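You operate a simulated robot arm through the tools that you are given. There is no shell and no other tool. Be economical: measure what you need, move in short steps, check, and stop when the job is done.

You are at the controls of a simulated robot arm. One attempt, no reset.

JOB
Give the blue jar two measures of clay and mix till light gold.
Fine: measure knob back to its red mark; mix at the viewer and leave the jar there, mixer off.

It is judged by the outcome, as a careful person would: the job done as asked, and still so three seconds after it is handed in. It fails if anything else is knocked over, pushed out of place, dropped, spilled or broken.

ROBOT AND FRAMES
A 5-joint arm with a two-finger parallel gripper, fixed in place. Base frame: the origin is at the foot of the arm, x ahead of it, y to its left, z up; the work surface is at about z = 0. Lengths are in mm, angles in rad, forces in N, time in s.
With the tool pointing down near the work surface it reaches from about 260 to 680 mm from the base axis. Its first joint turns from -1.152 to 1.152 rad. The tool tilts only in the upright plane through the base axis and itself; it spins freely about its own axis. Payload 2.9 kg.
The tool frame sits at the grasp point between the pads (the TCP): z along the fingers, y along the line on which they close. The tips reach 30 mm beyond it. The gripper opens to 110 mm. The fingers are 20 mm wide and 10 mm thick; the gripper's body (48 by 112 mm) begins 55 mm behind the TCP.
Orientation is told as [roll, pitch, yaw] about the base's x, y, z axes, in that order, counted from this pose: with the fingers straight down and closing along the base's y, the tool's x points along the base's -x, its y along +y and its z along -z.

CONTROLS
- The arm moves only by the tool apply_moves. Its argument "plan" is a list of rows, each a list of 3 entries, a list of its own where there are three numbers: the finger opening in mm, from 0 to 110, then the shift along the base's x, y, z in units of 40 mm (1.0 is 40 mm), then the turn, a rotation vector about the base's x, y, z in units of 4 degrees (1.0 is 4 degrees). In form: [[gripper, [x, y, z], [wx, wy, wz]], ...]. A call has 1 to 8 rows; each row shifts and turns the commanded pose from where the row before left it. A call with a number of a shift or a turn outside -1 to 1 is refused whole. A row lasts 0.2 s, in which the tool goes at most 50 mm and 0.15 rad; a call with a longer step from one row to the next is refused whole, and so is a gripper value outside its range. A pose out of reach is approached as far as the arm can. The call stops where the force on the tool passes 60 N (or 10 N more than at its start, if that is more) or the arm is blocked; 0.2 s more then pass. The fingers move at their own pace (about 108 mm/s each) and stop on an object; they squeeze with about 35 N. The grip force told is the motor's: it shows also when the fingers shut on nothing. Time passes only in rows, and 0.2 s behind the last, so rows that do not move let the fingers close. It gives the time, the measured TCP pose, the force on the tool (base axes), the opening and the grip force at its end, in the units of the frame above (readings bear some noise), with the torque about the TCP (base axes, N m) and any sound that the robot's microphone picked up.
- Cameras (640 x 400 px; columns grow to the right, rows downward): "scene" is fixed at [30.8, -443.6, 611.7]; the picture's right is [0.83, -0.56, 0.00], its down [-0.28, -0.41, -0.87] and it looks along [0.49, 0.72, -0.50] (base axes); focal length 283 px, centre (320, 200). "wrist" rides on the gripper at [72, 17, -103] in the tool frame; the picture's right is [-0.23, 0.97, 0.00], its down [-0.76, -0.18, -0.62] and it looks along [-0.61, -0.14, 0.78] (tool axes); focal length 222 px, centre (320, 200). There is no depth. A picture from a camera that has moved, and an enlarged one, comes with that camera's place and axes in the base frame and with its lens.
- capture(camera): a new picture of that camera. The clock stands still meanwhile.
- enlarge(camera, box): a new picture of the part [left, top, right, bottom] of that camera's present view, enlarged. The clock stands still meanwhile.
- hand_in(): hands the job in; it is judged then, once.

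Go step by step. Nothing tells you positions but the pictures and the camera data: compare them with the known pose of the tool, close in by small moves and look again before you grip or let go. The budget is 120 turns and 76 pictures, counting those below and the enlarged ones. Unless the task says otherwise, let go and move clear before handing in, and close with one line.

The tools are called as name(argument=value, ...) on one line, values as JSON. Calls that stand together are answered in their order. apply_moves: Moves the arm, as the interface text tells. Its arguments: {"type":"object","properties":{"plan":{"type":"array","items":{"type":"array"}}},"required":["plan"]} The other tools are called the same way: capture (camera) takes a picture; enlarge (camera, box) takes an enlarged picture of a part of a camera's view; hand_in () hands the job in.

At the start:

```text
time: 0.0
tool_pos: [384.9, -47.8, 429.0]
orientation: [0.0, 0.0, 0.0]
force: [0.1, 0.4, 1.0]
torque: [0.01, -0.04, 0.01]
gripper_width: 110.1
grasp_force: 0.0
```

scene: 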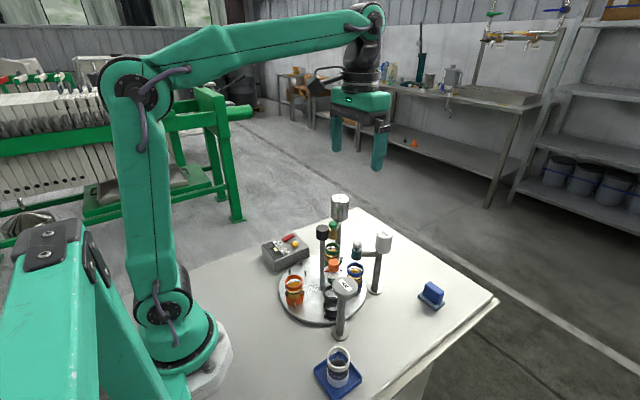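
wrist: 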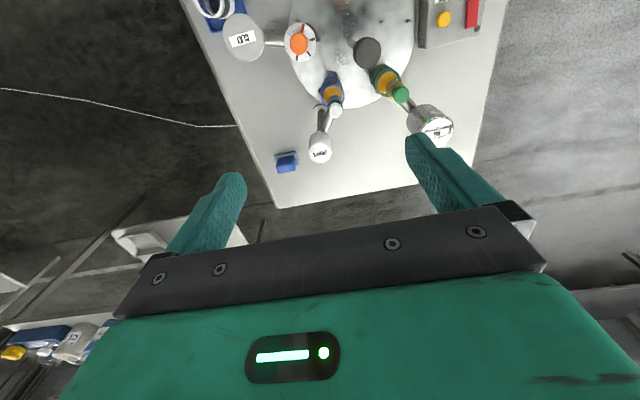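

I see a turntable with jars, several dispensers on posts, a box with a red lever and yellow button, and blue trays. I'll look closer before moving.

enlarge(camera="scene", box=[250, 180, 410, 280])

enlarge(camera="scene", box=[270, 250, 430, 350])

enlarge(camera="wrist", box=[180, 0, 500, 200])

```text
4.00 times, centred on (330, 230) of scene
camera zoom: at [30.8, -443.6, 611.7], right [0.83, -0.56, 0.0], down [-0.28, -0.41, -0.87], along [0.49, 0.72, -0.5], focal length 1133 px, centre (280, 80)
```

zoom: 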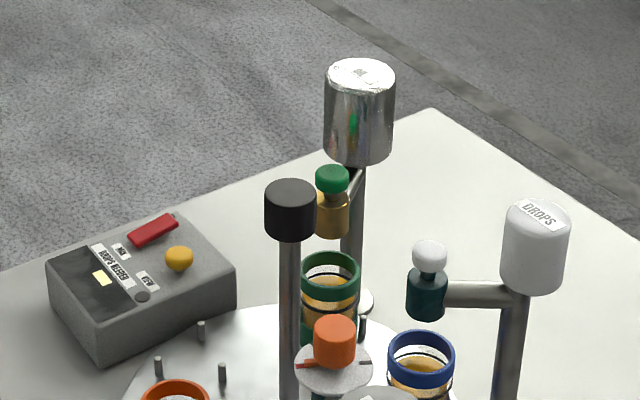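

```text
4.00 times, centred on (350, 300) of scene
camera zoom: at [30.8, -443.6, 611.7], right [0.83, -0.56, 0.0], down [-0.28, -0.41, -0.87], along [0.49, 0.72, -0.5], focal length 1133 px, centre (200, -200)
```

zoom: 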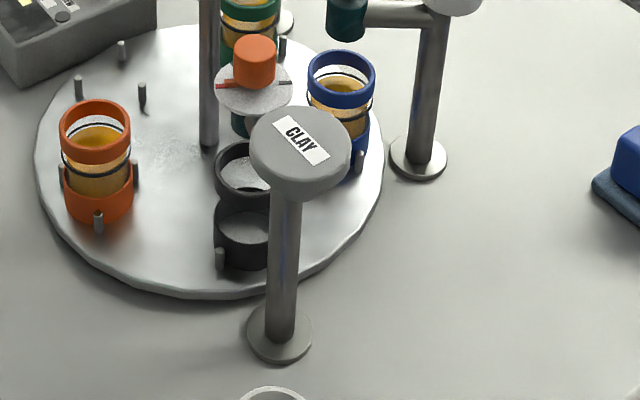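

```text
2.00 times, centred on (340, 100) of wrist
camera zoom: at [312.2, -30.6, 533.3], right [0.23, 0.97, 0.0], down [0.76, -0.18, 0.62], along [0.61, -0.14, -0.78], focal length 444 px, centre (280, 400)
```

zoom: 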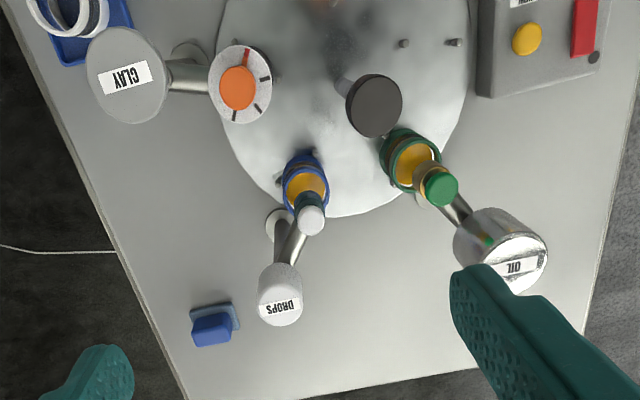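

The clay dispenser has an orange knob with a dial (red mark and black ticks). The turntable has a black central post, and the grey box has labels I need to read.

enlarge(camera="scene", box=[256, 228, 312, 263])

enlarge(camera="scene", box=[310, 250, 374, 290])

enlarge(camera="scene", box=[300, 325, 380, 400])

```text
11.43 times, centred on (284, 246) of scene
camera zoom: at [30.8, -443.6, 611.7], right [0.83, -0.56, 0.0], down [-0.28, -0.41, -0.87], along [0.49, 0.72, -0.5], focal length 3236 px, centre (731, -320)
```

zoom: 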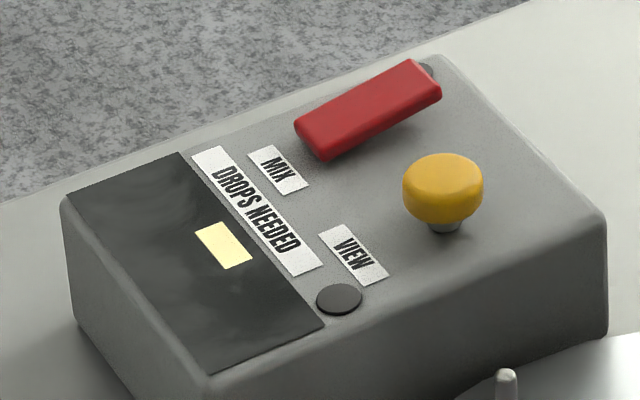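

```text
10.00 times, centred on (342, 270) of scene
camera zoom: at [30.8, -443.6, 611.7], right [0.83, -0.56, 0.0], down [-0.28, -0.41, -0.87], along [0.49, 0.72, -0.5], focal length 2832 px, centre (100, -500)
```

zoom: 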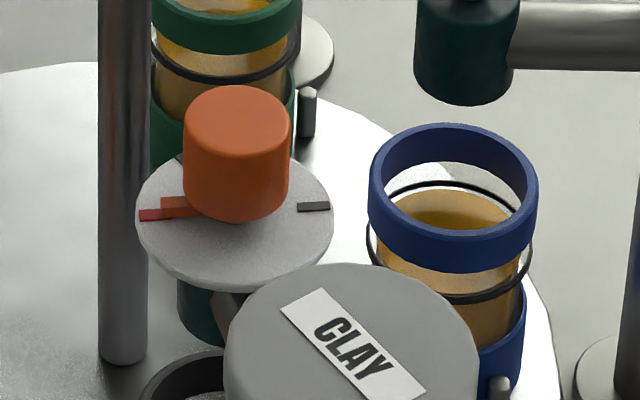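

```text
5.33 times, centred on (340, 362) of scene
camera zoom: at [30.8, -443.6, 611.7], right [0.83, -0.56, 0.0], down [-0.28, -0.41, -0.87], along [0.49, 0.72, -0.5], focal length 1510 px, centre (213, -667)
```

zoom: 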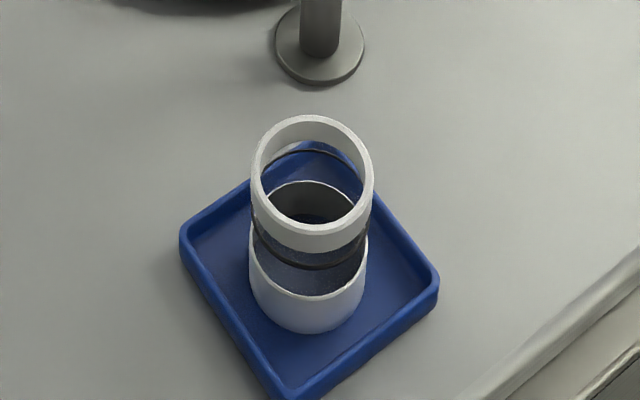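

The plan is to turn the table by its black centre knob (about x 354, y 21, top z ≈ 214) so that blue goes from DROPS to CLAY, dispense with the orange knob, then carry blue round to the viewer box. First I'll move above the centre knob and look.

apply_moves(plan=[[60, [-0.26, 0.575, -0.825], [0, 0, 0]], [60, [-0.26, 0.575, -0.825], [0, 0, 0]], [60, [-0.26, 0.575, -0.825], [0, 0, 0]], [60, [0, 0, 0], [0, 0, 0]]])

capture(camera="wrist")

capture(camera="scene")

```text
time: 1.0
tool_pos: [353.9, 20.9, 329.8]
orientation: [0.0, 0.001, 0.0]
force: [-0.7, 0.5, 0.2]
torque: [0.01, 0.01, 0.03]
gripper_width: 60.0
grasp_force: 0.0
```

```text
67 pictures are left
camera wrist: at [279.9, 38.4, 433.9], right [0.23, 0.97, 0.0], down [0.76, -0.18, 0.62], along [0.61, -0.14, -0.78], focal length 222 px, centre (320, 200)
```

wrist: 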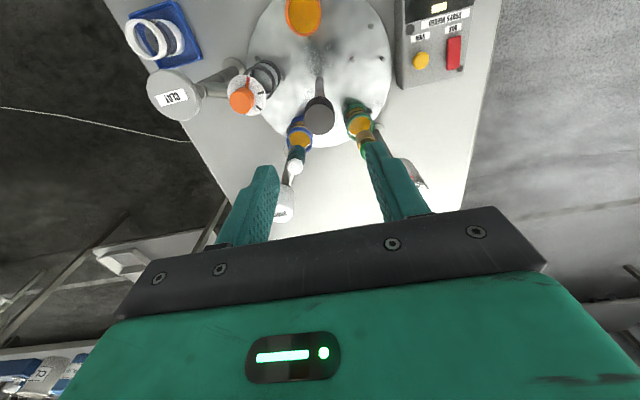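

```text
66 pictures are left
```

scene: 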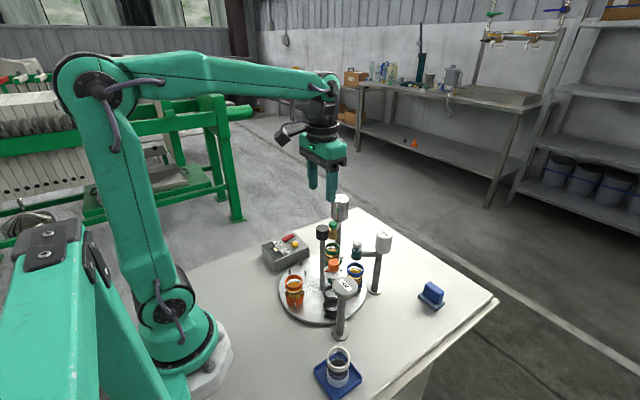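

The wrist view puts the black knob at about (350, 22). I'll check its top, the orange dial and the box before descending.

enlarge(camera="wrist", box=[200, 50, 400, 175])

enlarge(camera="wrist", box=[390, 0, 486, 80])

```text
3.20 times, centred on (300, 112) of wrist
camera zoom: at [279.9, 38.4, 433.9], right [0.23, 0.97, 0.0], down [0.76, -0.18, 0.62], along [0.61, -0.14, -0.78], focal length 711 px, centre (384, 480)
```

zoom: 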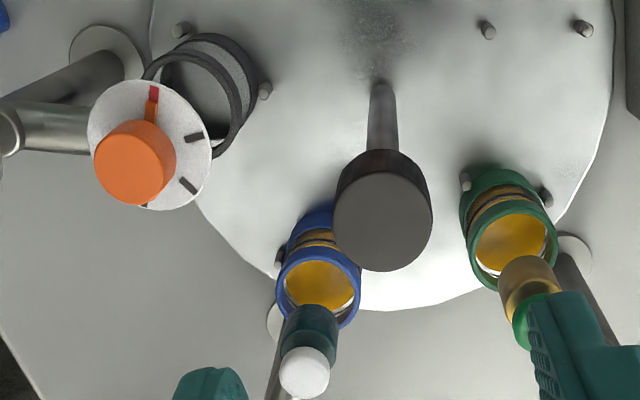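

```text
5.00 times, centred on (438, 40) of wrist
camera zoom: at [279.9, 38.4, 433.9], right [0.23, 0.97, 0.0], down [0.76, -0.18, 0.62], along [0.61, -0.14, -0.78], focal length 1111 px, centre (-270, 1000)
```

zoom: 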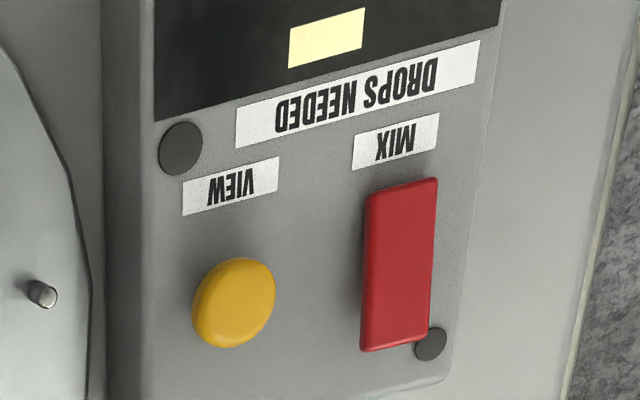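

The dial has a red mark with ticks running clockwise from it (1, 2, 3 measures). Next I'll lower onto the black centre knob and grip it.

apply_moves(plan=[[60, [-0.05, 0, -0.9], [0, 0, 0]], [60, [0, 0, -0.9], [0, 0, 0]], [60, [0, 0, -0.9], [0, 0, 0]], [60, [0, 0, -0.5], [0, 0, 0]], [60, [0, 0, 0], [0, 0, 0]]])

capture(camera="wrist")

enlarge(camera="scene", box=[250, 180, 410, 280])

```text
time: 2.2
tool_pos: [352.0, 19.5, 200.4]
orientation: [0.001, 0.002, 0.002]
force: [0.9, 0.0, 1.0]
torque: [0.02, -0.03, -0.03]
gripper_width: 60.4
grasp_force: 0.1
```

```text
63 pictures are left
camera wrist: at [279.1, 37.9, 305.7], right [0.23, 0.97, 0.0], down [0.76, -0.18, 0.62], along [0.61, -0.14, -0.78], focal length 222 px, centre (320, 200)
```

wrist: 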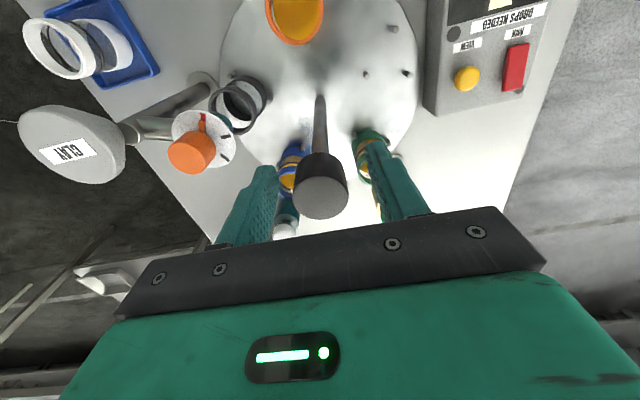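

```text
4.00 times, centred on (330, 230) of scene
camera zoom: at [30.8, -443.6, 611.7], right [0.83, -0.56, 0.0], down [-0.28, -0.41, -0.87], along [0.49, 0.72, -0.5], focal length 1133 px, centre (280, 80)
```

zoom: 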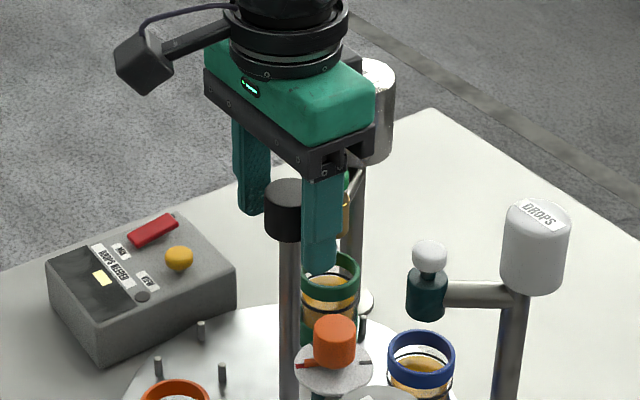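

The knob sits between the fingers. I'll centre slightly and close on it.

apply_moves(plan=[[60, [-0.03, 0.06, 0], [0, 0, 0]], [40, [0, 0, 0], [0, 0, 0]], [20, [0, 0, 0], [0, 0, 0]], [20, [0, 0, 0], [0, 0, 0]]])

```text
time: 3.2
tool_pos: [350.5, 22.2, 203.3]
orientation: [0.001, 0.002, 0.0]
force: [-8.2, -31.3, 5.8]
torque: [-0.35, -0.06, -0.21]
gripper_width: 36.0
grasp_force: 16.2
```

The side force says the knob's centre lies further toward -y; I'll ease that way.

apply_moves(plan=[[20, [0, -0.05, 0], [0, 0, 0]], [20, [0, 0, 0], [0, 0, 0]]])

```text
time: 3.8
tool_pos: [350.4, 20.9, 202.8]
orientation: [0.0, 0.001, 0.0]
force: [-9.2, -26.8, 4.9]
torque: [-0.26, 0.19, -0.2]
gripper_width: 32.9
grasp_force: 13.1
```

apply_moves(plan=[[20, [0, -0.05, 0], [0, 0, 0]], [20, [0, 0, 0], [0, 0, 0]]])

enlarge(camera="wrist", box=[220, 100, 420, 225])

```text
time: 4.4
tool_pos: [351.2, 20.6, 201.6]
orientation: [-0.002, 0.001, 0.002]
force: [-6.3, -2.6, 1.3]
torque: [-0.03, 0.44, 0.02]
gripper_width: 31.0
grasp_force: 44.5
```

```text
3.20 times, centred on (320, 162) of wrist
camera zoom: at [277.8, 37.0, 306.1], right [0.22, 0.97, 0.0], down [0.76, -0.18, 0.62], along [0.61, -0.14, -0.78], focal length 711 px, centre (320, 320)
```

zoom: 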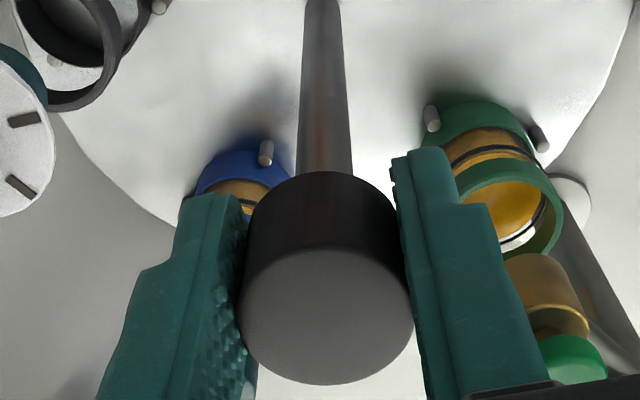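

The knob is now gripped evenly. I'll try a small clockwise turn and watch the torque.

apply_moves(plan=[[20, [0, 0, 0], [0, 0, -1]], [20, [0, 0, 0], [0, 0, -1]], [20, [0, 0, 0], [0, 0, -1]], [20, [0, 0, 0], [0, 0, 0]]])

enlarge(camera="scene", box=[270, 250, 430, 350])

```text
time: 5.4
tool_pos: [350.6, 20.9, 201.8]
orientation: [0.001, 0.0, -0.207]
force: [8.4, 45.1, -12.8]
torque: [0.24, 1.04, 0.21]
gripper_width: 31.2
grasp_force: 44.7
```

```text
4.00 times, centred on (350, 300) of scene
camera zoom: at [30.9, -443.5, 611.8], right [0.83, -0.56, 0.0], down [-0.28, -0.41, -0.87], along [0.49, 0.72, -0.5], focal length 1133 px, centre (200, -200)
```

zoom: 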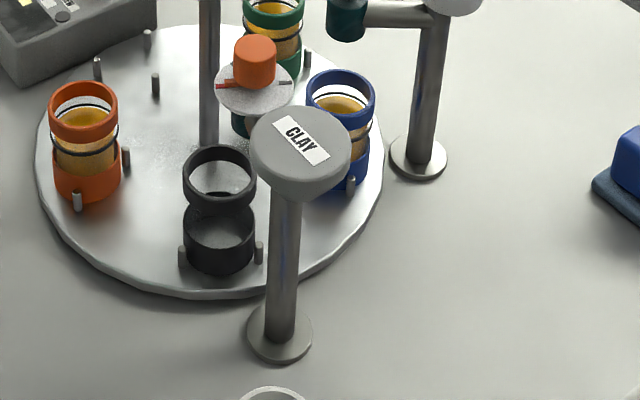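

The table turns with the knob. I'll relieve the side force (+y) and continue the turn.

apply_moves(plan=[[20, [0.01, 0.06, -0.02], [0, 0, 0]], [20, [0, 0, 0], [0, 0, -1]], [20, [0, 0, 0], [0, 0, -1]], [20, [0, 0, 0], [0, 0, -1]], [20, [0, 0, 0], [0, 0, -1]], [20, [0, 0, 0], [0, 0, 0]]])

```text
time: 6.8
tool_pos: [351.1, 21.1, 203.5]
orientation: [0.002, -0.001, -0.488]
force: [3.5, 8.6, 9.4]
torque: [0.31, 1.02, 0.04]
gripper_width: 31.0
grasp_force: 45.0
```

The forces are low at 28°. Continuing.

apply_moves(plan=[[20, [0, 0, 0], [0, 0, -1]], [20, [0, 0, 0], [0, 0, -1]], [20, [0, 0, 0], [0, 0, -1]], [20, [0, 0, 0], [0, 0, -1]], [20, [0, 0, 0], [0, 0, -1]], [20, [0, 0, 0], [0, 0, -1]], [20, [0, 0, 0], [0, 0, -1]], [20, [0, 0, 0], [0, 0, 0]]])

enlarge(camera="scene", box=[270, 250, 430, 350])

```text
time: 8.6
tool_pos: [353.2, 23.4, 201.2]
orientation: [0.004, -0.003, -0.975]
force: [31.9, 41.1, -8.2]
torque: [0.48, 1.09, 0.21]
gripper_width: 30.9
grasp_force: 45.0
```

```text
4.00 times, centred on (350, 300) of scene
camera zoom: at [30.9, -443.5, 611.8], right [0.83, -0.56, 0.0], down [-0.28, -0.41, -0.87], along [0.49, 0.72, -0.5], focal length 1133 px, centre (200, -200)
```

zoom: 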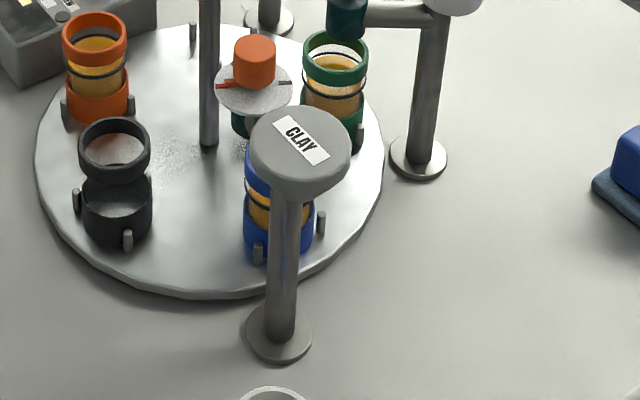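

56° done; blue is nearly under CLAY. I'll relieve the side force and do the last 16°.

apply_moves(plan=[[20, [0.05, 0.06, 0], [0, 0, 0]], [20, [0, 0, 0], [0, 0, -1]], [20, [0, 0, 0], [0, 0, -1]], [20, [0, 0, 0], [0, 0, -1]], [20, [0, 0, 0], [0, 0, -1]], [20, [0, 0, 0], [0, 0, 0]]])

enlarge(camera="scene", box=[270, 250, 430, 350])

```text
time: 10.0
tool_pos: [352.9, 23.7, 203.4]
orientation: [0.003, 0.001, -1.26]
force: [19.1, -31.9, 8.3]
torque: [-0.55, 0.14, -0.01]
gripper_width: 30.6
grasp_force: 45.2
```

```text
4.00 times, centred on (350, 300) of scene
camera zoom: at [30.8, -443.6, 611.7], right [0.83, -0.56, 0.0], down [-0.28, -0.41, -0.87], along [0.49, 0.72, -0.5], focal length 1133 px, centre (200, -200)
```

zoom: 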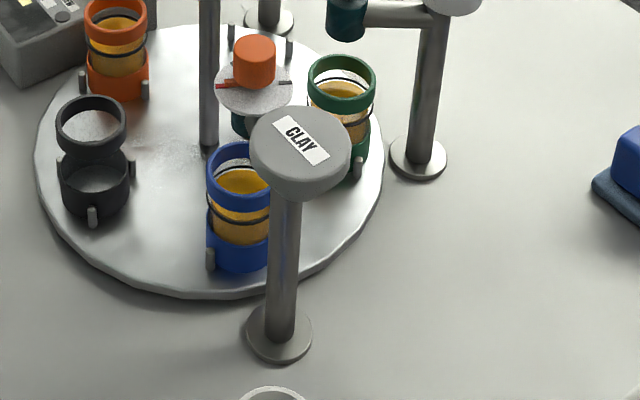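

Comparing with the first picture, the table is about 3° past the station. I'll back off a little and then relax the side force.

apply_moves(plan=[[20, [0.02, -0.05, 0], [0, 0, 0.4]], [20, [0, 0, 0], [0, 0, 0.35]], [20, [0, 0, 0], [0, 0, 0]]])

enlarge(camera="scene", box=[270, 250, 430, 350])

```text
time: 10.8
tool_pos: [353.0, 23.6, 201.7]
orientation: [0.0, -0.002, -1.201]
force: [5.5, 9.4, 11.8]
torque: [0.02, -0.39, 0.04]
gripper_width: 30.8
grasp_force: 45.2
```

```text
4.00 times, centred on (350, 300) of scene
camera zoom: at [30.8, -443.5, 611.7], right [0.83, -0.56, 0.0], down [-0.28, -0.41, -0.87], along [0.49, 0.72, -0.5], focal length 1133 px, centre (200, -200)
```

zoom: 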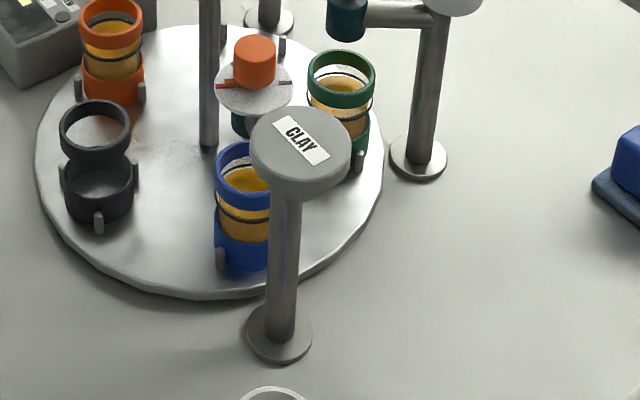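

The table now matches the original station layout, with blue under CLAY. I'll release and rise.

apply_moves(plan=[[50, [0, 0, 0], [0, 0, 0]], [55, [0, 0, 0], [0, 0, 0]], [55, [0, 0, 0.8], [0, 0, 0]], [55, [0, 0, 1], [0, 0, 0]], [55, [0, 0, 0.8], [0, 0, 0]]])

enlarge(camera="scene", box=[270, 250, 430, 350])

capture(camera="wrist")

```text
time: 12.0
tool_pos: [352.6, 22.4, 306.0]
orientation: [-0.003, 0.002, -1.202]
force: [-0.1, 0.1, -0.3]
torque: [0.0, 0.02, -0.02]
gripper_width: 55.2
grasp_force: 0.0
```

```text
4.00 times, centred on (350, 300) of scene
camera zoom: at [30.8, -443.6, 611.7], right [0.83, -0.56, 0.0], down [-0.28, -0.41, -0.87], along [0.49, 0.72, -0.5], focal length 1133 px, centre (200, -200)
```

zoom: 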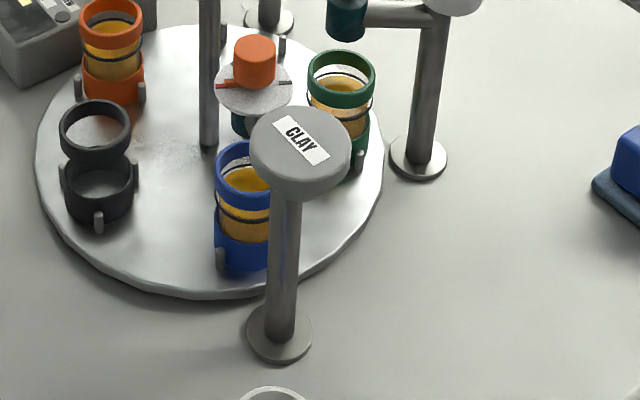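

```text
55 pictures are left
camera wrist: at [341.9, 95.4, 410.3], right [0.99, 0.14, 0.0], down [0.11, -0.77, 0.62], along [0.08, -0.62, -0.78], focal length 222 px, centre (320, 200)
```

wrist: 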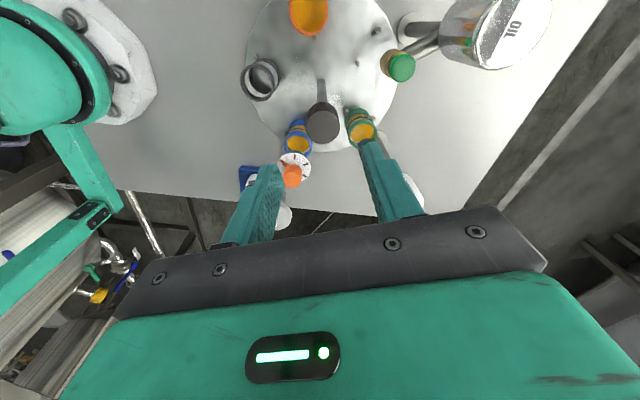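

The orange knob triangulates to about (327.7, -61.7), top z ≈ 177, with marks spaced about 60° clockwise from red. I'll move above it and check.

apply_moves(plan=[[42, [-0.207, -0.7, 0], [0, 0, 0]], [42, [-0.207, -0.7, -0.7], [0, 0, 0]], [42, [-0.207, -0.7, -0.8], [0, 0, 0]], [42, [0, 0, 0], [0, 0, 0]]])

capture(camera="wrist")

enlarge(camera="scene", box=[270, 190, 430, 290])

```text
time: 13.0
tool_pos: [327.2, -62.8, 247.8]
orientation: [0.0, -0.002, -1.205]
force: [-0.1, -0.5, 0.3]
torque: [0.02, -0.01, 0.0]
gripper_width: 42.0
grasp_force: 0.1
```

```text
54 pictures are left
camera wrist: at [317.3, 11.7, 351.0], right [0.99, 0.14, 0.0], down [0.11, -0.77, 0.62], along [0.09, -0.62, -0.78], focal length 222 px, centre (320, 200)
```

wrist: 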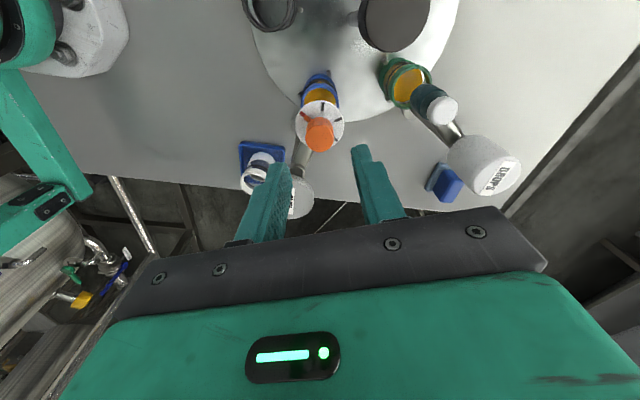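

```text
4.00 times, centred on (350, 240) of scene
camera zoom: at [30.8, -443.6, 611.7], right [0.83, -0.56, 0.0], down [-0.28, -0.41, -0.87], along [0.49, 0.72, -0.5], focal length 1133 px, centre (200, 40)
```

zoom: 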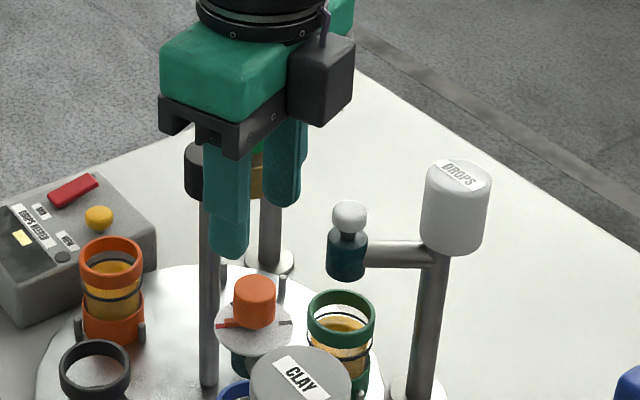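

The knob is under the fingers as computed. I'll descend so the tips stop just above the dial.

apply_moves(plan=[[42, [0.012, 0.025, -0.5], [0, 0, 0]], [42, [0, 0, -0.5], [0, 0, 0]], [42, [0, 0, -0.35], [0, 0, 0]], [42, [0, 0, 0], [0, 0, 0]]])

enlarge(camera="scene", box=[298, 235, 378, 285])

enlarge(camera="wrist", box=[240, 100, 400, 220])

```text
time: 14.0
tool_pos: [329.6, -60.8, 192.6]
orientation: [0.002, 0.001, -1.204]
force: [0.1, 0.3, 0.0]
torque: [-0.01, 0.0, -0.05]
gripper_width: 42.0
grasp_force: 0.1
```

```text
8.00 times, centred on (338, 260) of scene
camera zoom: at [30.8, -443.6, 611.7], right [0.83, -0.56, 0.0], down [-0.28, -0.41, -0.87], along [0.49, 0.72, -0.5], focal length 2265 px, centre (176, -280)
```

zoom: 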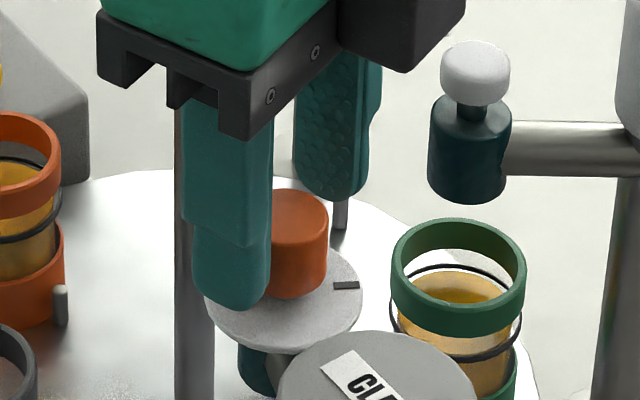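

```text
3.33 times, centred on (320, 160) of wrist
camera zoom: at [318.6, 13.5, 295.7], right [0.99, 0.14, 0.0], down [0.11, -0.77, 0.62], along [0.09, -0.62, -0.78], focal length 740 px, centre (320, 333)
```

zoom: 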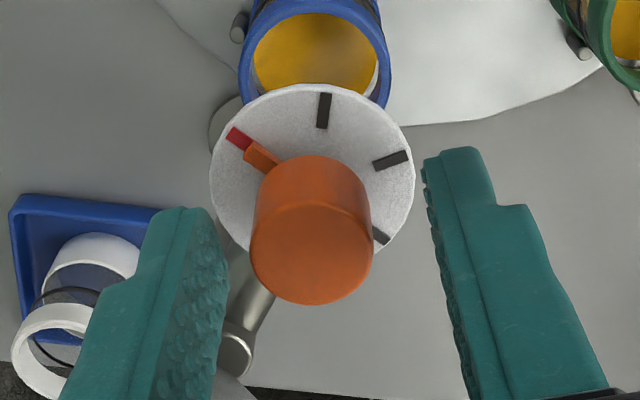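

Nearly centred; shifting 2 mm in -x and closing gently.

apply_moves(plan=[[42, [-0.048, -0.02, 0], [0, 0, 0]], [34, [0, 0, 0], [0, 0, 0]], [27, [0, 0, 0], [0, 0, 0]], [20, [0, 0, 0], [0, 0, 0]]])

```text
time: 15.0
tool_pos: [326.8, -61.0, 191.8]
orientation: [0.001, 0.0, -1.203]
force: [-3.8, -2.7, 0.2]
torque: [-0.07, -0.25, -0.01]
gripper_width: 23.2
grasp_force: 44.6
```

It's gripped evenly with low side force. I'll turn clockwise toward the first tick and listen.

apply_moves(plan=[[15, [0, 0, 0], [0, 0, -1]], [15, [0, 0, 0], [0, 0, -1]], [15, [0, 0, 0], [0, 0, -1]], [15, [0, 0, 0], [0, 0, -1]], [15, [0, 0, 0], [0, 0, -1]], [15, [0, 0, 0], [0, 0, -1]], [15, [0, 0, 0], [0, 0, -1]]])

enlarge(camera="wrist", box=[240, 100, 400, 220])

```text
time: 16.6
tool_pos: [327.3, -61.7, 192.0]
orientation: [0.001, 0.0, -1.693]
force: [7.9, 6.7, 2.9]
torque: [0.19, 0.17, 0.03]
gripper_width: 23.1
grasp_force: 45.1
```

```text
3.33 times, centred on (320, 160) of wrist
camera zoom: at [353.2, 8.9, 295.8], right [0.94, -0.34, 0.0], down [-0.27, -0.73, 0.62], along [-0.21, -0.59, -0.78], focal length 740 px, centre (320, 333)
```

zoom: 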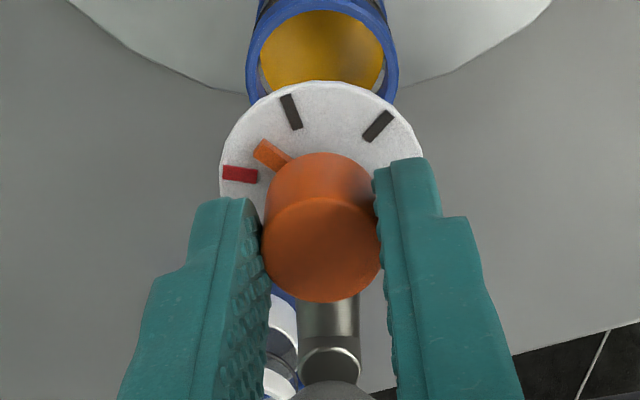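

The pointer follows at 28°. I'll go on to the first tick.

apply_moves(plan=[[15, [0, 0, 0], [0, 0, -1]], [15, [0, 0, 0], [0, 0, -1]], [15, [0, 0, 0], [0, 0, -1]], [15, [0, 0, 0], [0, 0, -1]], [15, [0, 0, 0], [0, 0, -1]], [15, [0, 0, 0], [0, 0, -1]], [15, [0, 0, 0], [0, 0, -1]], [15, [0, 0, 0], [0, 0, -1]]])

enlarge(camera="wrist", box=[240, 80, 400, 200])

```text
time: 18.4
tool_pos: [328.7, -62.6, 192.8]
orientation: [0.006, 0.004, -2.254]
force: [27.8, 6.2, -9.8]
torque: [0.09, -0.37, 0.02]
gripper_width: 23.2
grasp_force: 44.8
```

```text
3.33 times, centred on (320, 140) of wrist
camera zoom: at [386.6, -16.3, 296.2], right [0.61, -0.79, 0.01], down [-0.62, -0.48, 0.62], along [-0.49, -0.38, -0.79], focal length 740 px, centre (320, 400)
```

zoom: 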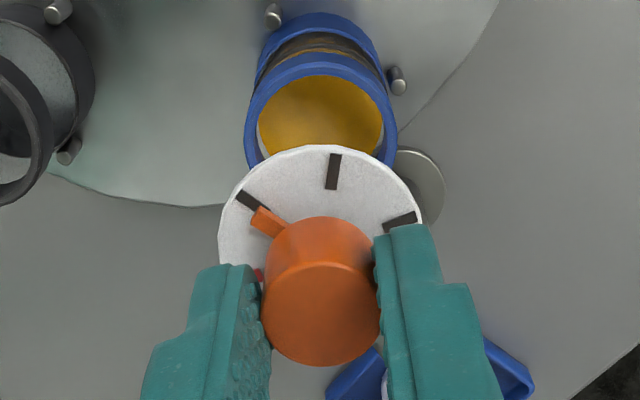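

At the first tick, with no sound and no clay yet. It looks like the knob sets the dose, so I'll continue to the second tick with side-force relief.

apply_moves(plan=[[15, [0.03, 0.005, 0], [0, 0, -1]], [15, [0, 0, 0], [0, 0, -1]], [15, [0, 0, 0], [0, 0, -1]], [15, [0, 0, 0], [0, 0, -1]], [15, [0, 0, 0], [0, 0, -1]], [15, [0, 0, 0], [0, 0, -1]], [15, [0, 0, 0], [0, 0, -1]], [15, [0, 0, 0], [0, 0, -1]]])

enlarge(camera="wrist", box=[240, 80, 400, 200])

```text
time: 20.2
tool_pos: [329.1, -63.2, 191.4]
orientation: [0.003, 0.005, -2.815]
force: [13.6, -52.0, 1.4]
torque: [-1.3, 0.5, 0.16]
gripper_width: 23.0
grasp_force: 45.4
```

```text
3.33 times, centred on (320, 140) of wrist
camera zoom: at [403.0, -55.2, 296.3], right [0.1, -1.0, 0.0], down [-0.78, -0.08, 0.62], along [-0.62, -0.06, -0.79], focal length 740 px, centre (320, 400)
```

zoom: 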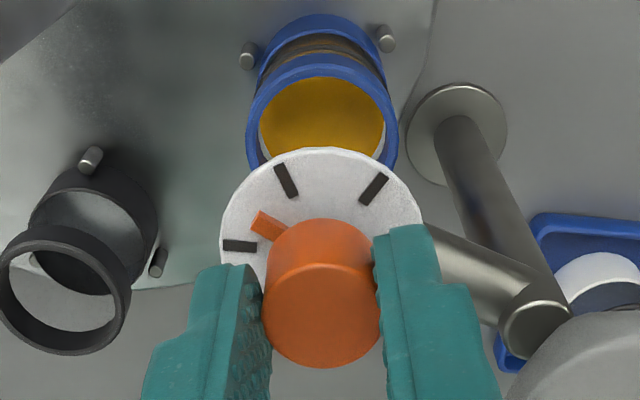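

Between ticks 1 and 2, with side force in -y. I'll relieve it and finish at tick 2.

apply_moves(plan=[[15, [0.02, -0.06, 0], [0, 0, 0]], [15, [0, 0, 0], [0, 0, -1]], [15, [0, 0, 0], [0, 0, -1]], [15, [0, 0, 0], [0, 0, -1]], [15, [0, 0, 0], [0, 0, -1]], [15, [0, 0, 0], [0, 0, -1]], [15, [0, 0, 0], [0, 0, -1]], [15, [0, 0, 0], [0, 0, -1]]])

enlarge(camera="wrist", box=[240, 80, 400, 200])

```text
time: 21.8
tool_pos: [329.4, -63.7, 192.7]
orientation: [0.0, 0.003, 3.094]
force: [0.9, 8.6, 0.4]
torque: [0.18, -0.38, -0.01]
gripper_width: 22.9
grasp_force: 44.8
out of reach, approached as far as the arm can: row 7
stopped in row 7: the force on the tool passed its limit at 91 N (the readings are from after the stop); the commanded pose is now the measured one
```

```text
3.33 times, centred on (320, 140) of wrist
camera zoom: at [401.1, -83.9, 295.9], right [-0.27, -0.96, 0.0], down [-0.75, 0.21, 0.62], along [-0.6, 0.17, -0.78], focal length 740 px, centre (320, 400)
```

zoom: 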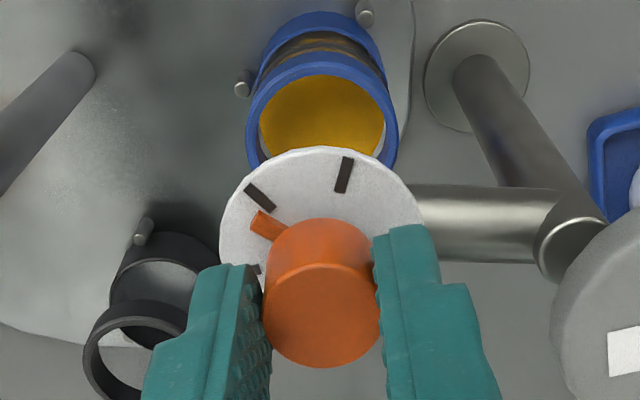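

The wrist reached its spin limit about 6° short of tick 2. I'll open slightly, spin the hand back 80° in place and regrip.

apply_moves(plan=[[36, [0, 0, 0], [0, 0, 0]], [36, [0, 0, 0], [0, 0, 0]], [36, [-0.03, 0.03, 0], [0, 0, 1]], [36, [0, 0, 0], [0, 0, 1]], [36, [0, 0, 0], [0, 0, 1]], [36, [0, 0, 0], [0, 0, 1]], [36, [0, 0, 0], [0, 0, 1]], [36, [0, 0, 0], [0, 0, 1]]])

apply_moves(plan=[[36, [0, 0, 0], [0, 0, 1]], [36, [0, 0, 0], [0, 0, 1]], [36, [0, 0, 0], [0, 0, 1]], [36, [0, 0, 0], [0, 0, 1]], [36, [0, 0, 0], [0, 0, 1]], [36, [0, 0, 0], [0, 0, 1]], [36, [0, 0, 0], [0, 0, 1]], [36, [0, 0, 0], [0, 0, 1]]])

enlarge(camera="wrist", box=[240, 80, 400, 200])

```text
time: 23.6
tool_pos: [328.8, -63.4, 191.6]
orientation: [0.001, -0.001, -2.771]
force: [0.2, 0.6, 0.1]
torque: [0.02, 0.0, -0.03]
gripper_width: 36.3
grasp_force: 0.0
```

```text
time: 25.4
tool_pos: [329.9, -62.8, 192.4]
orientation: [-0.001, -0.001, -2.214]
force: [-0.1, 0.4, 0.0]
torque: [0.02, -0.01, -0.01]
gripper_width: 36.1
grasp_force: 0.1
```

```text
3.33 times, centred on (320, 140) of wrist
camera zoom: at [385.1, -14.8, 295.6], right [0.64, -0.77, 0.0], down [-0.6, -0.5, 0.62], along [-0.48, -0.4, -0.78], focal length 740 px, centre (320, 400)
```

zoom: 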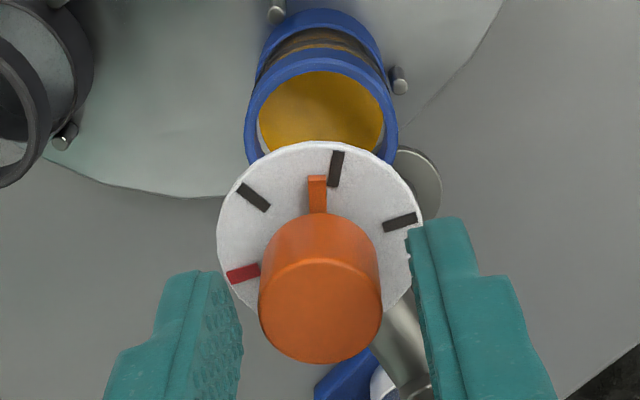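

The pointer held its place, about 14° before tick 2. I'll regrip and turn the remainder.

apply_moves(plan=[[28, [-0.03, 0, 0], [0, 0, 0]], [20, [0, 0, 0], [0, 0, 0]], [15, [0, 0, 0], [0, 0, 0]], [15, [0, 0, 0], [0, 0, -1]], [15, [0, 0, 0], [0, 0, -1]], [15, [0, 0, 0], [0, 0, -1]], [15, [0, 0, 0], [0, 0, 0]]])

enlarge(camera="wrist", box=[240, 80, 400, 200])

```text
time: 27.0
tool_pos: [328.4, -63.4, 192.3]
orientation: [0.001, 0.001, -2.427]
force: [14.8, -16.8, -11.8]
torque: [-0.41, -0.15, -0.01]
gripper_width: 23.2
grasp_force: 44.8
```

```text
3.33 times, centred on (320, 140) of wrist
camera zoom: at [393.3, -28.1, 296.0], right [0.47, -0.88, 0.0], down [-0.69, -0.37, 0.62], along [-0.55, -0.29, -0.78], focal length 740 px, centre (320, 400)
```

zoom: 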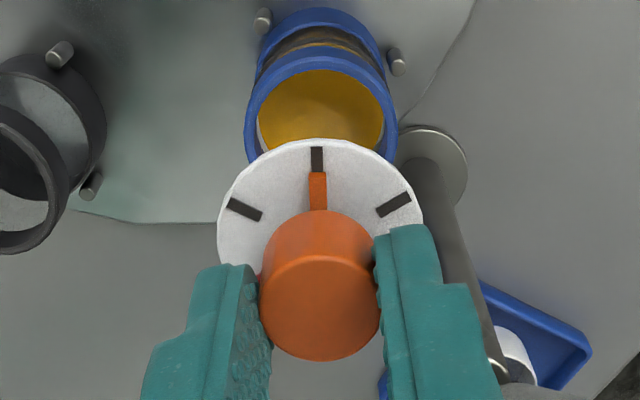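

The pointer is on tick 2. I'll return it counter-clockwise to red and watch for dispensing.

apply_moves(plan=[[15, [0, 0, 0], [0, 0, 1]], [15, [0, 0, 0], [0, 0, 1]], [15, [0, 0, 0], [0, 0, 1]], [15, [0, 0, 0], [0, 0, 1]], [15, [0, 0, 0], [0, 0, 1]], [15, [0, 0, 0], [0, 0, 1]], [15, [0, 0, 0], [0, 0, 0]]])

enlarge(camera="wrist", box=[240, 80, 400, 200])

```text
time: 28.6
tool_pos: [328.9, -63.8, 191.9]
orientation: [0.002, 0.0, -2.003]
force: [14.1, -14.7, -11.7]
torque: [-0.24, -0.35, 0.0]
gripper_width: 23.0
grasp_force: 45.0
```

```text
3.33 times, centred on (320, 140) of wrist
camera zoom: at [373.2, -4.1, 295.9], right [0.79, -0.61, 0.0], down [-0.48, -0.62, 0.62], along [-0.38, -0.49, -0.78], focal length 740 px, centre (320, 400)
```

zoom: 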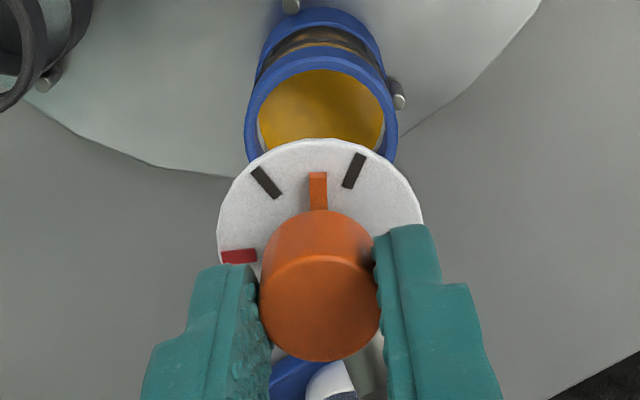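

Nothing seen yet; continuing back to red.

apply_moves(plan=[[15, [0.02, -0.02, 0], [0, 0, 1]], [15, [0, 0, 0], [0, 0, 1]], [15, [0, 0, 0], [0, 0, 1]], [15, [0, 0, 0], [0, 0, 1]], [15, [0, 0, 0], [0, 0, 1]], [15, [0, 0, 0], [0, 0, 1]], [15, [0, 0, 0], [0, 0, 1]], [15, [0, 0, 0], [0, 0, 1]]])

apply_moves(plan=[[15, [0, 0, 0], [0, 0, 1]], [15, [0, 0, 0], [0, 0, 1]], [15, [0, 0, 0], [0, 0, 1]], [15, [0, 0, 0], [0, 0, 1]], [15, [0, 0, 0], [0, 0, 1]], [15, [0, 0, 0], [0, 0, 1]], [15, [0, 0, 0], [0, 0, 1]], [15, [0, 0, 0], [0, 0, 1]]])

enlarge(camera="wrist", box=[240, 80, 400, 200])

```text
time: 30.4
tool_pos: [327.9, -63.5, 192.0]
orientation: [-0.001, 0.0, -1.445]
force: [-7.5, 18.6, 11.3]
torque: [0.29, 0.0, 0.0]
gripper_width: 22.8
grasp_force: 45.4
```

```text
time: 32.2
tool_pos: [326.5, -64.6, 193.1]
orientation: [-0.001, 0.001, -0.888]
force: [-13.7, 15.6, 17.8]
torque: [0.41, 0.22, -0.01]
gripper_width: 23.0
grasp_force: 45.4
```

```text
3.33 times, centred on (320, 140) of wrist
camera zoom: at [295.1, 3.4, 295.9], right [0.9, 0.44, 0.0], down [0.35, -0.7, 0.62], along [0.27, -0.56, -0.78], focal length 740 px, centre (320, 400)
```

zoom: 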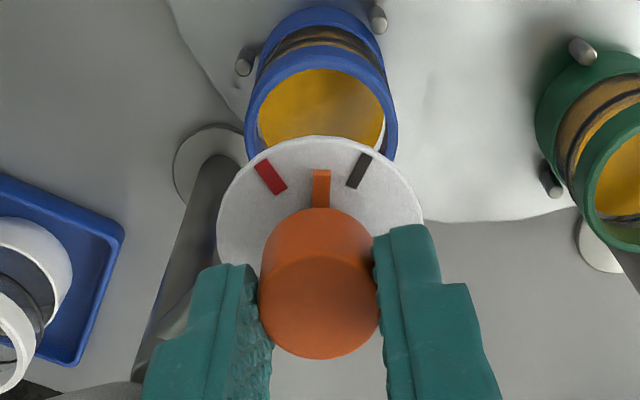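

About 30° to red remains.

apply_moves(plan=[[15, [-0.02, 0.02, 0], [0, 0, 1]], [15, [0, 0, 0], [0, 0, 1]], [15, [0, 0, 0], [0, 0, 1]], [15, [0, 0, 0], [0, 0, 1]], [15, [0, 0, 0], [0, 0, 1]], [15, [0, 0, 0], [0, 0, 1]], [15, [0, 0, 0], [0, 0, 1]], [15, [0, 0, 0], [0, 0, 0]]])

enlarge(camera="wrist", box=[240, 80, 400, 200])

```text
time: 34.0
tool_pos: [327.1, -64.4, 192.3]
orientation: [-0.001, 0.0, -0.399]
force: [-0.1, -33.2, 4.3]
torque: [-0.57, 0.68, 0.0]
gripper_width: 22.9
grasp_force: 45.1
```

```text
3.33 times, centred on (320, 140) of wrist
camera zoom: at [267.3, -19.6, 295.8], right [0.59, 0.81, 0.0], down [0.63, -0.46, 0.62], along [0.5, -0.37, -0.78], focal length 740 px, centre (320, 400)
```

zoom: 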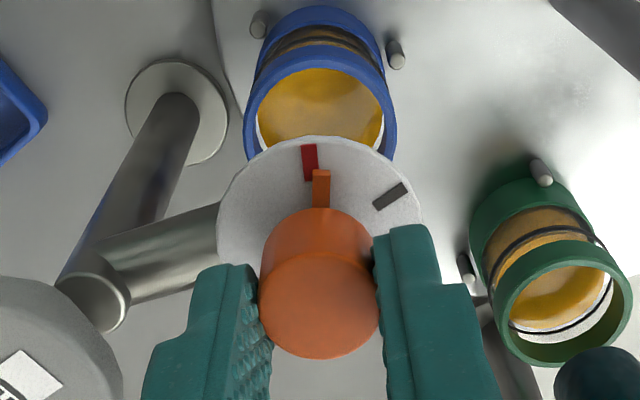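

A few degrees short of red; finishing.

apply_moves(plan=[[15, [0, -0.04, 0], [0, 0, 1]], [15, [0, 0, 0], [0, 0, 0.6]], [15, [0, 0, 0], [0, 0, 0]], [15, [0, 0, 0], [0, 0, 0]]])

enlarge(camera="wrist", box=[240, 80, 400, 200])

enlarge(camera="scene", box=[310, 255, 374, 325])

```text
time: 35.0
tool_pos: [328.5, -63.6, 191.3]
orientation: [0.0, 0.0, -0.284]
force: [0.8, 24.2, 9.4]
torque: [0.36, -1.03, -0.04]
gripper_width: 23.1
grasp_force: 45.0
```

```text
3.33 times, centred on (320, 140) of wrist
camera zoom: at [262.7, -26.9, 295.8], right [0.49, 0.87, 0.0], down [0.68, -0.38, 0.62], along [0.54, -0.31, -0.78], focal length 740 px, centre (320, 400)
```

zoom: 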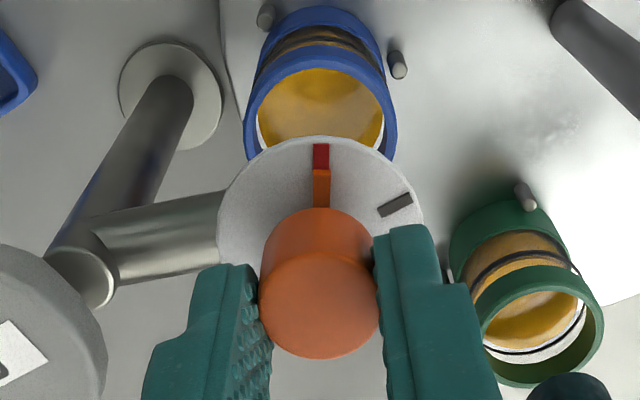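

```text
5.71 times, centred on (342, 290) of scene
camera zoom: at [30.8, -443.5, 611.8], right [0.83, -0.56, 0.0], down [-0.28, -0.41, -0.87], along [0.49, 0.72, -0.5], focal length 1618 px, centre (194, -314)
```

zoom: 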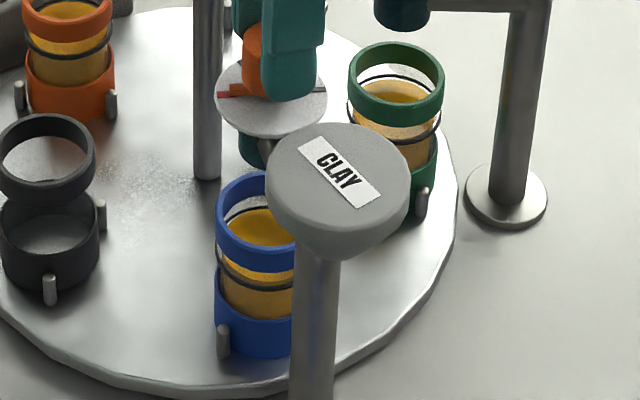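

The pointer is on red. I need to see whether clay actually entered the blue jar.

enlarge(camera="wrist", box=[296, 80, 344, 125])

enlarge(camera="scene", box=[318, 255, 350, 320])

```text
8.89 times, centred on (320, 102) of wrist
camera zoom: at [262.7, -26.9, 295.8], right [0.49, 0.87, 0.0], down [0.68, -0.38, 0.62], along [0.54, -0.31, -0.78], focal length 1974 px, centre (320, 1067)
```

zoom: 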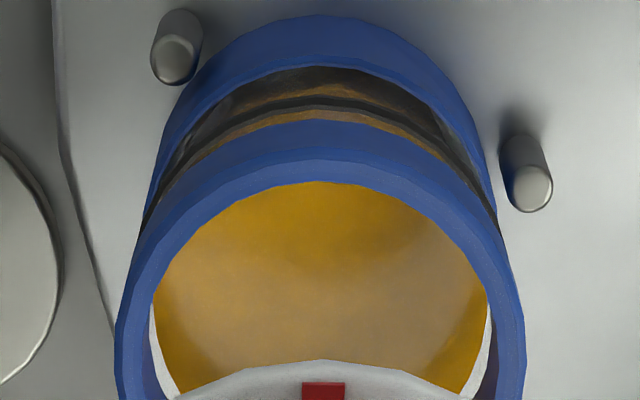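

```text
6.15 times, centred on (334, 288) of scene
camera zoom: at [30.8, -443.5, 611.8], right [0.83, -0.56, 0.0], down [-0.28, -0.41, -0.87], along [0.49, 0.72, -0.5], focal length 1742 px, centre (234, -338)
```

zoom: 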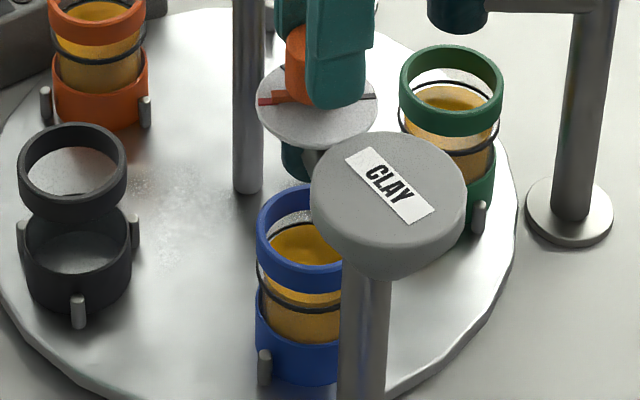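

The level and colour look unchanged and there was no sound. I'll check whether the knob is also a plunger by pressing lightly while it sits at red.

apply_moves(plan=[[15, [0, 0.03, 0], [0, 0, 0]], [15, [0, 0, -0.05], [0, 0, 0]], [15, [0, 0, -0.05], [0, 0, 0]], [15, [0, 0, 0], [0, 0, 0]]])

```text
time: 36.0
tool_pos: [327.0, -63.7, 187.4]
orientation: [0.0, -0.001, -0.287]
force: [3.0, 2.2, 10.8]
torque: [0.09, -0.05, -0.03]
gripper_width: 23.0
grasp_force: 45.4
```

enlarge(camera="scene", box=[306, 240, 370, 290])

enlarge(camera="wrist", box=[240, 80, 400, 200])

```text
8.00 times, centred on (338, 265) of scene
camera zoom: at [30.8, -443.6, 611.7], right [0.83, -0.56, 0.0], down [-0.28, -0.41, -0.87], along [0.49, 0.72, -0.5], focal length 2265 px, centre (176, -320)
```

zoom: 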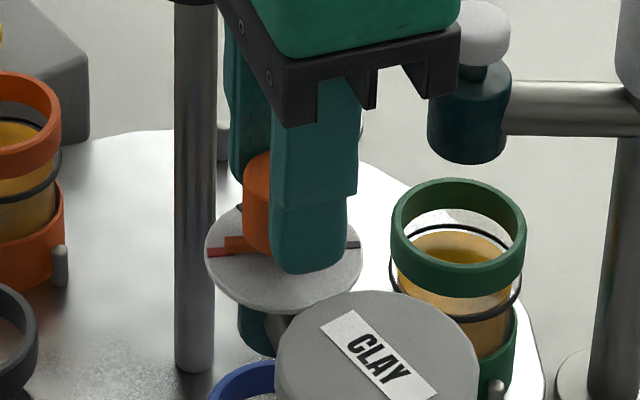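

```text
3.33 times, centred on (320, 140) of wrist
camera zoom: at [263.1, -26.6, 291.4], right [0.49, 0.87, 0.0], down [0.68, -0.39, 0.62], along [0.54, -0.31, -0.78], focal length 740 px, centre (320, 400)
```

zoom: 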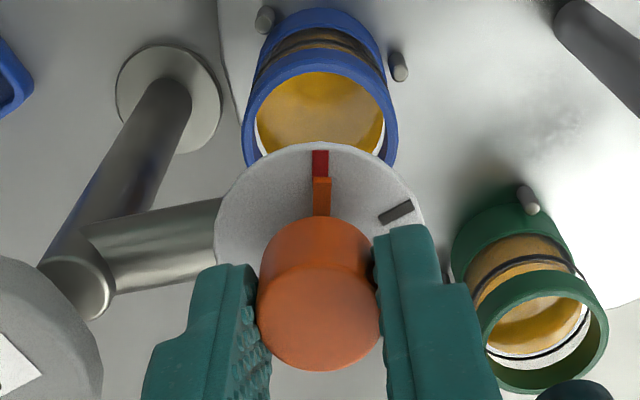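

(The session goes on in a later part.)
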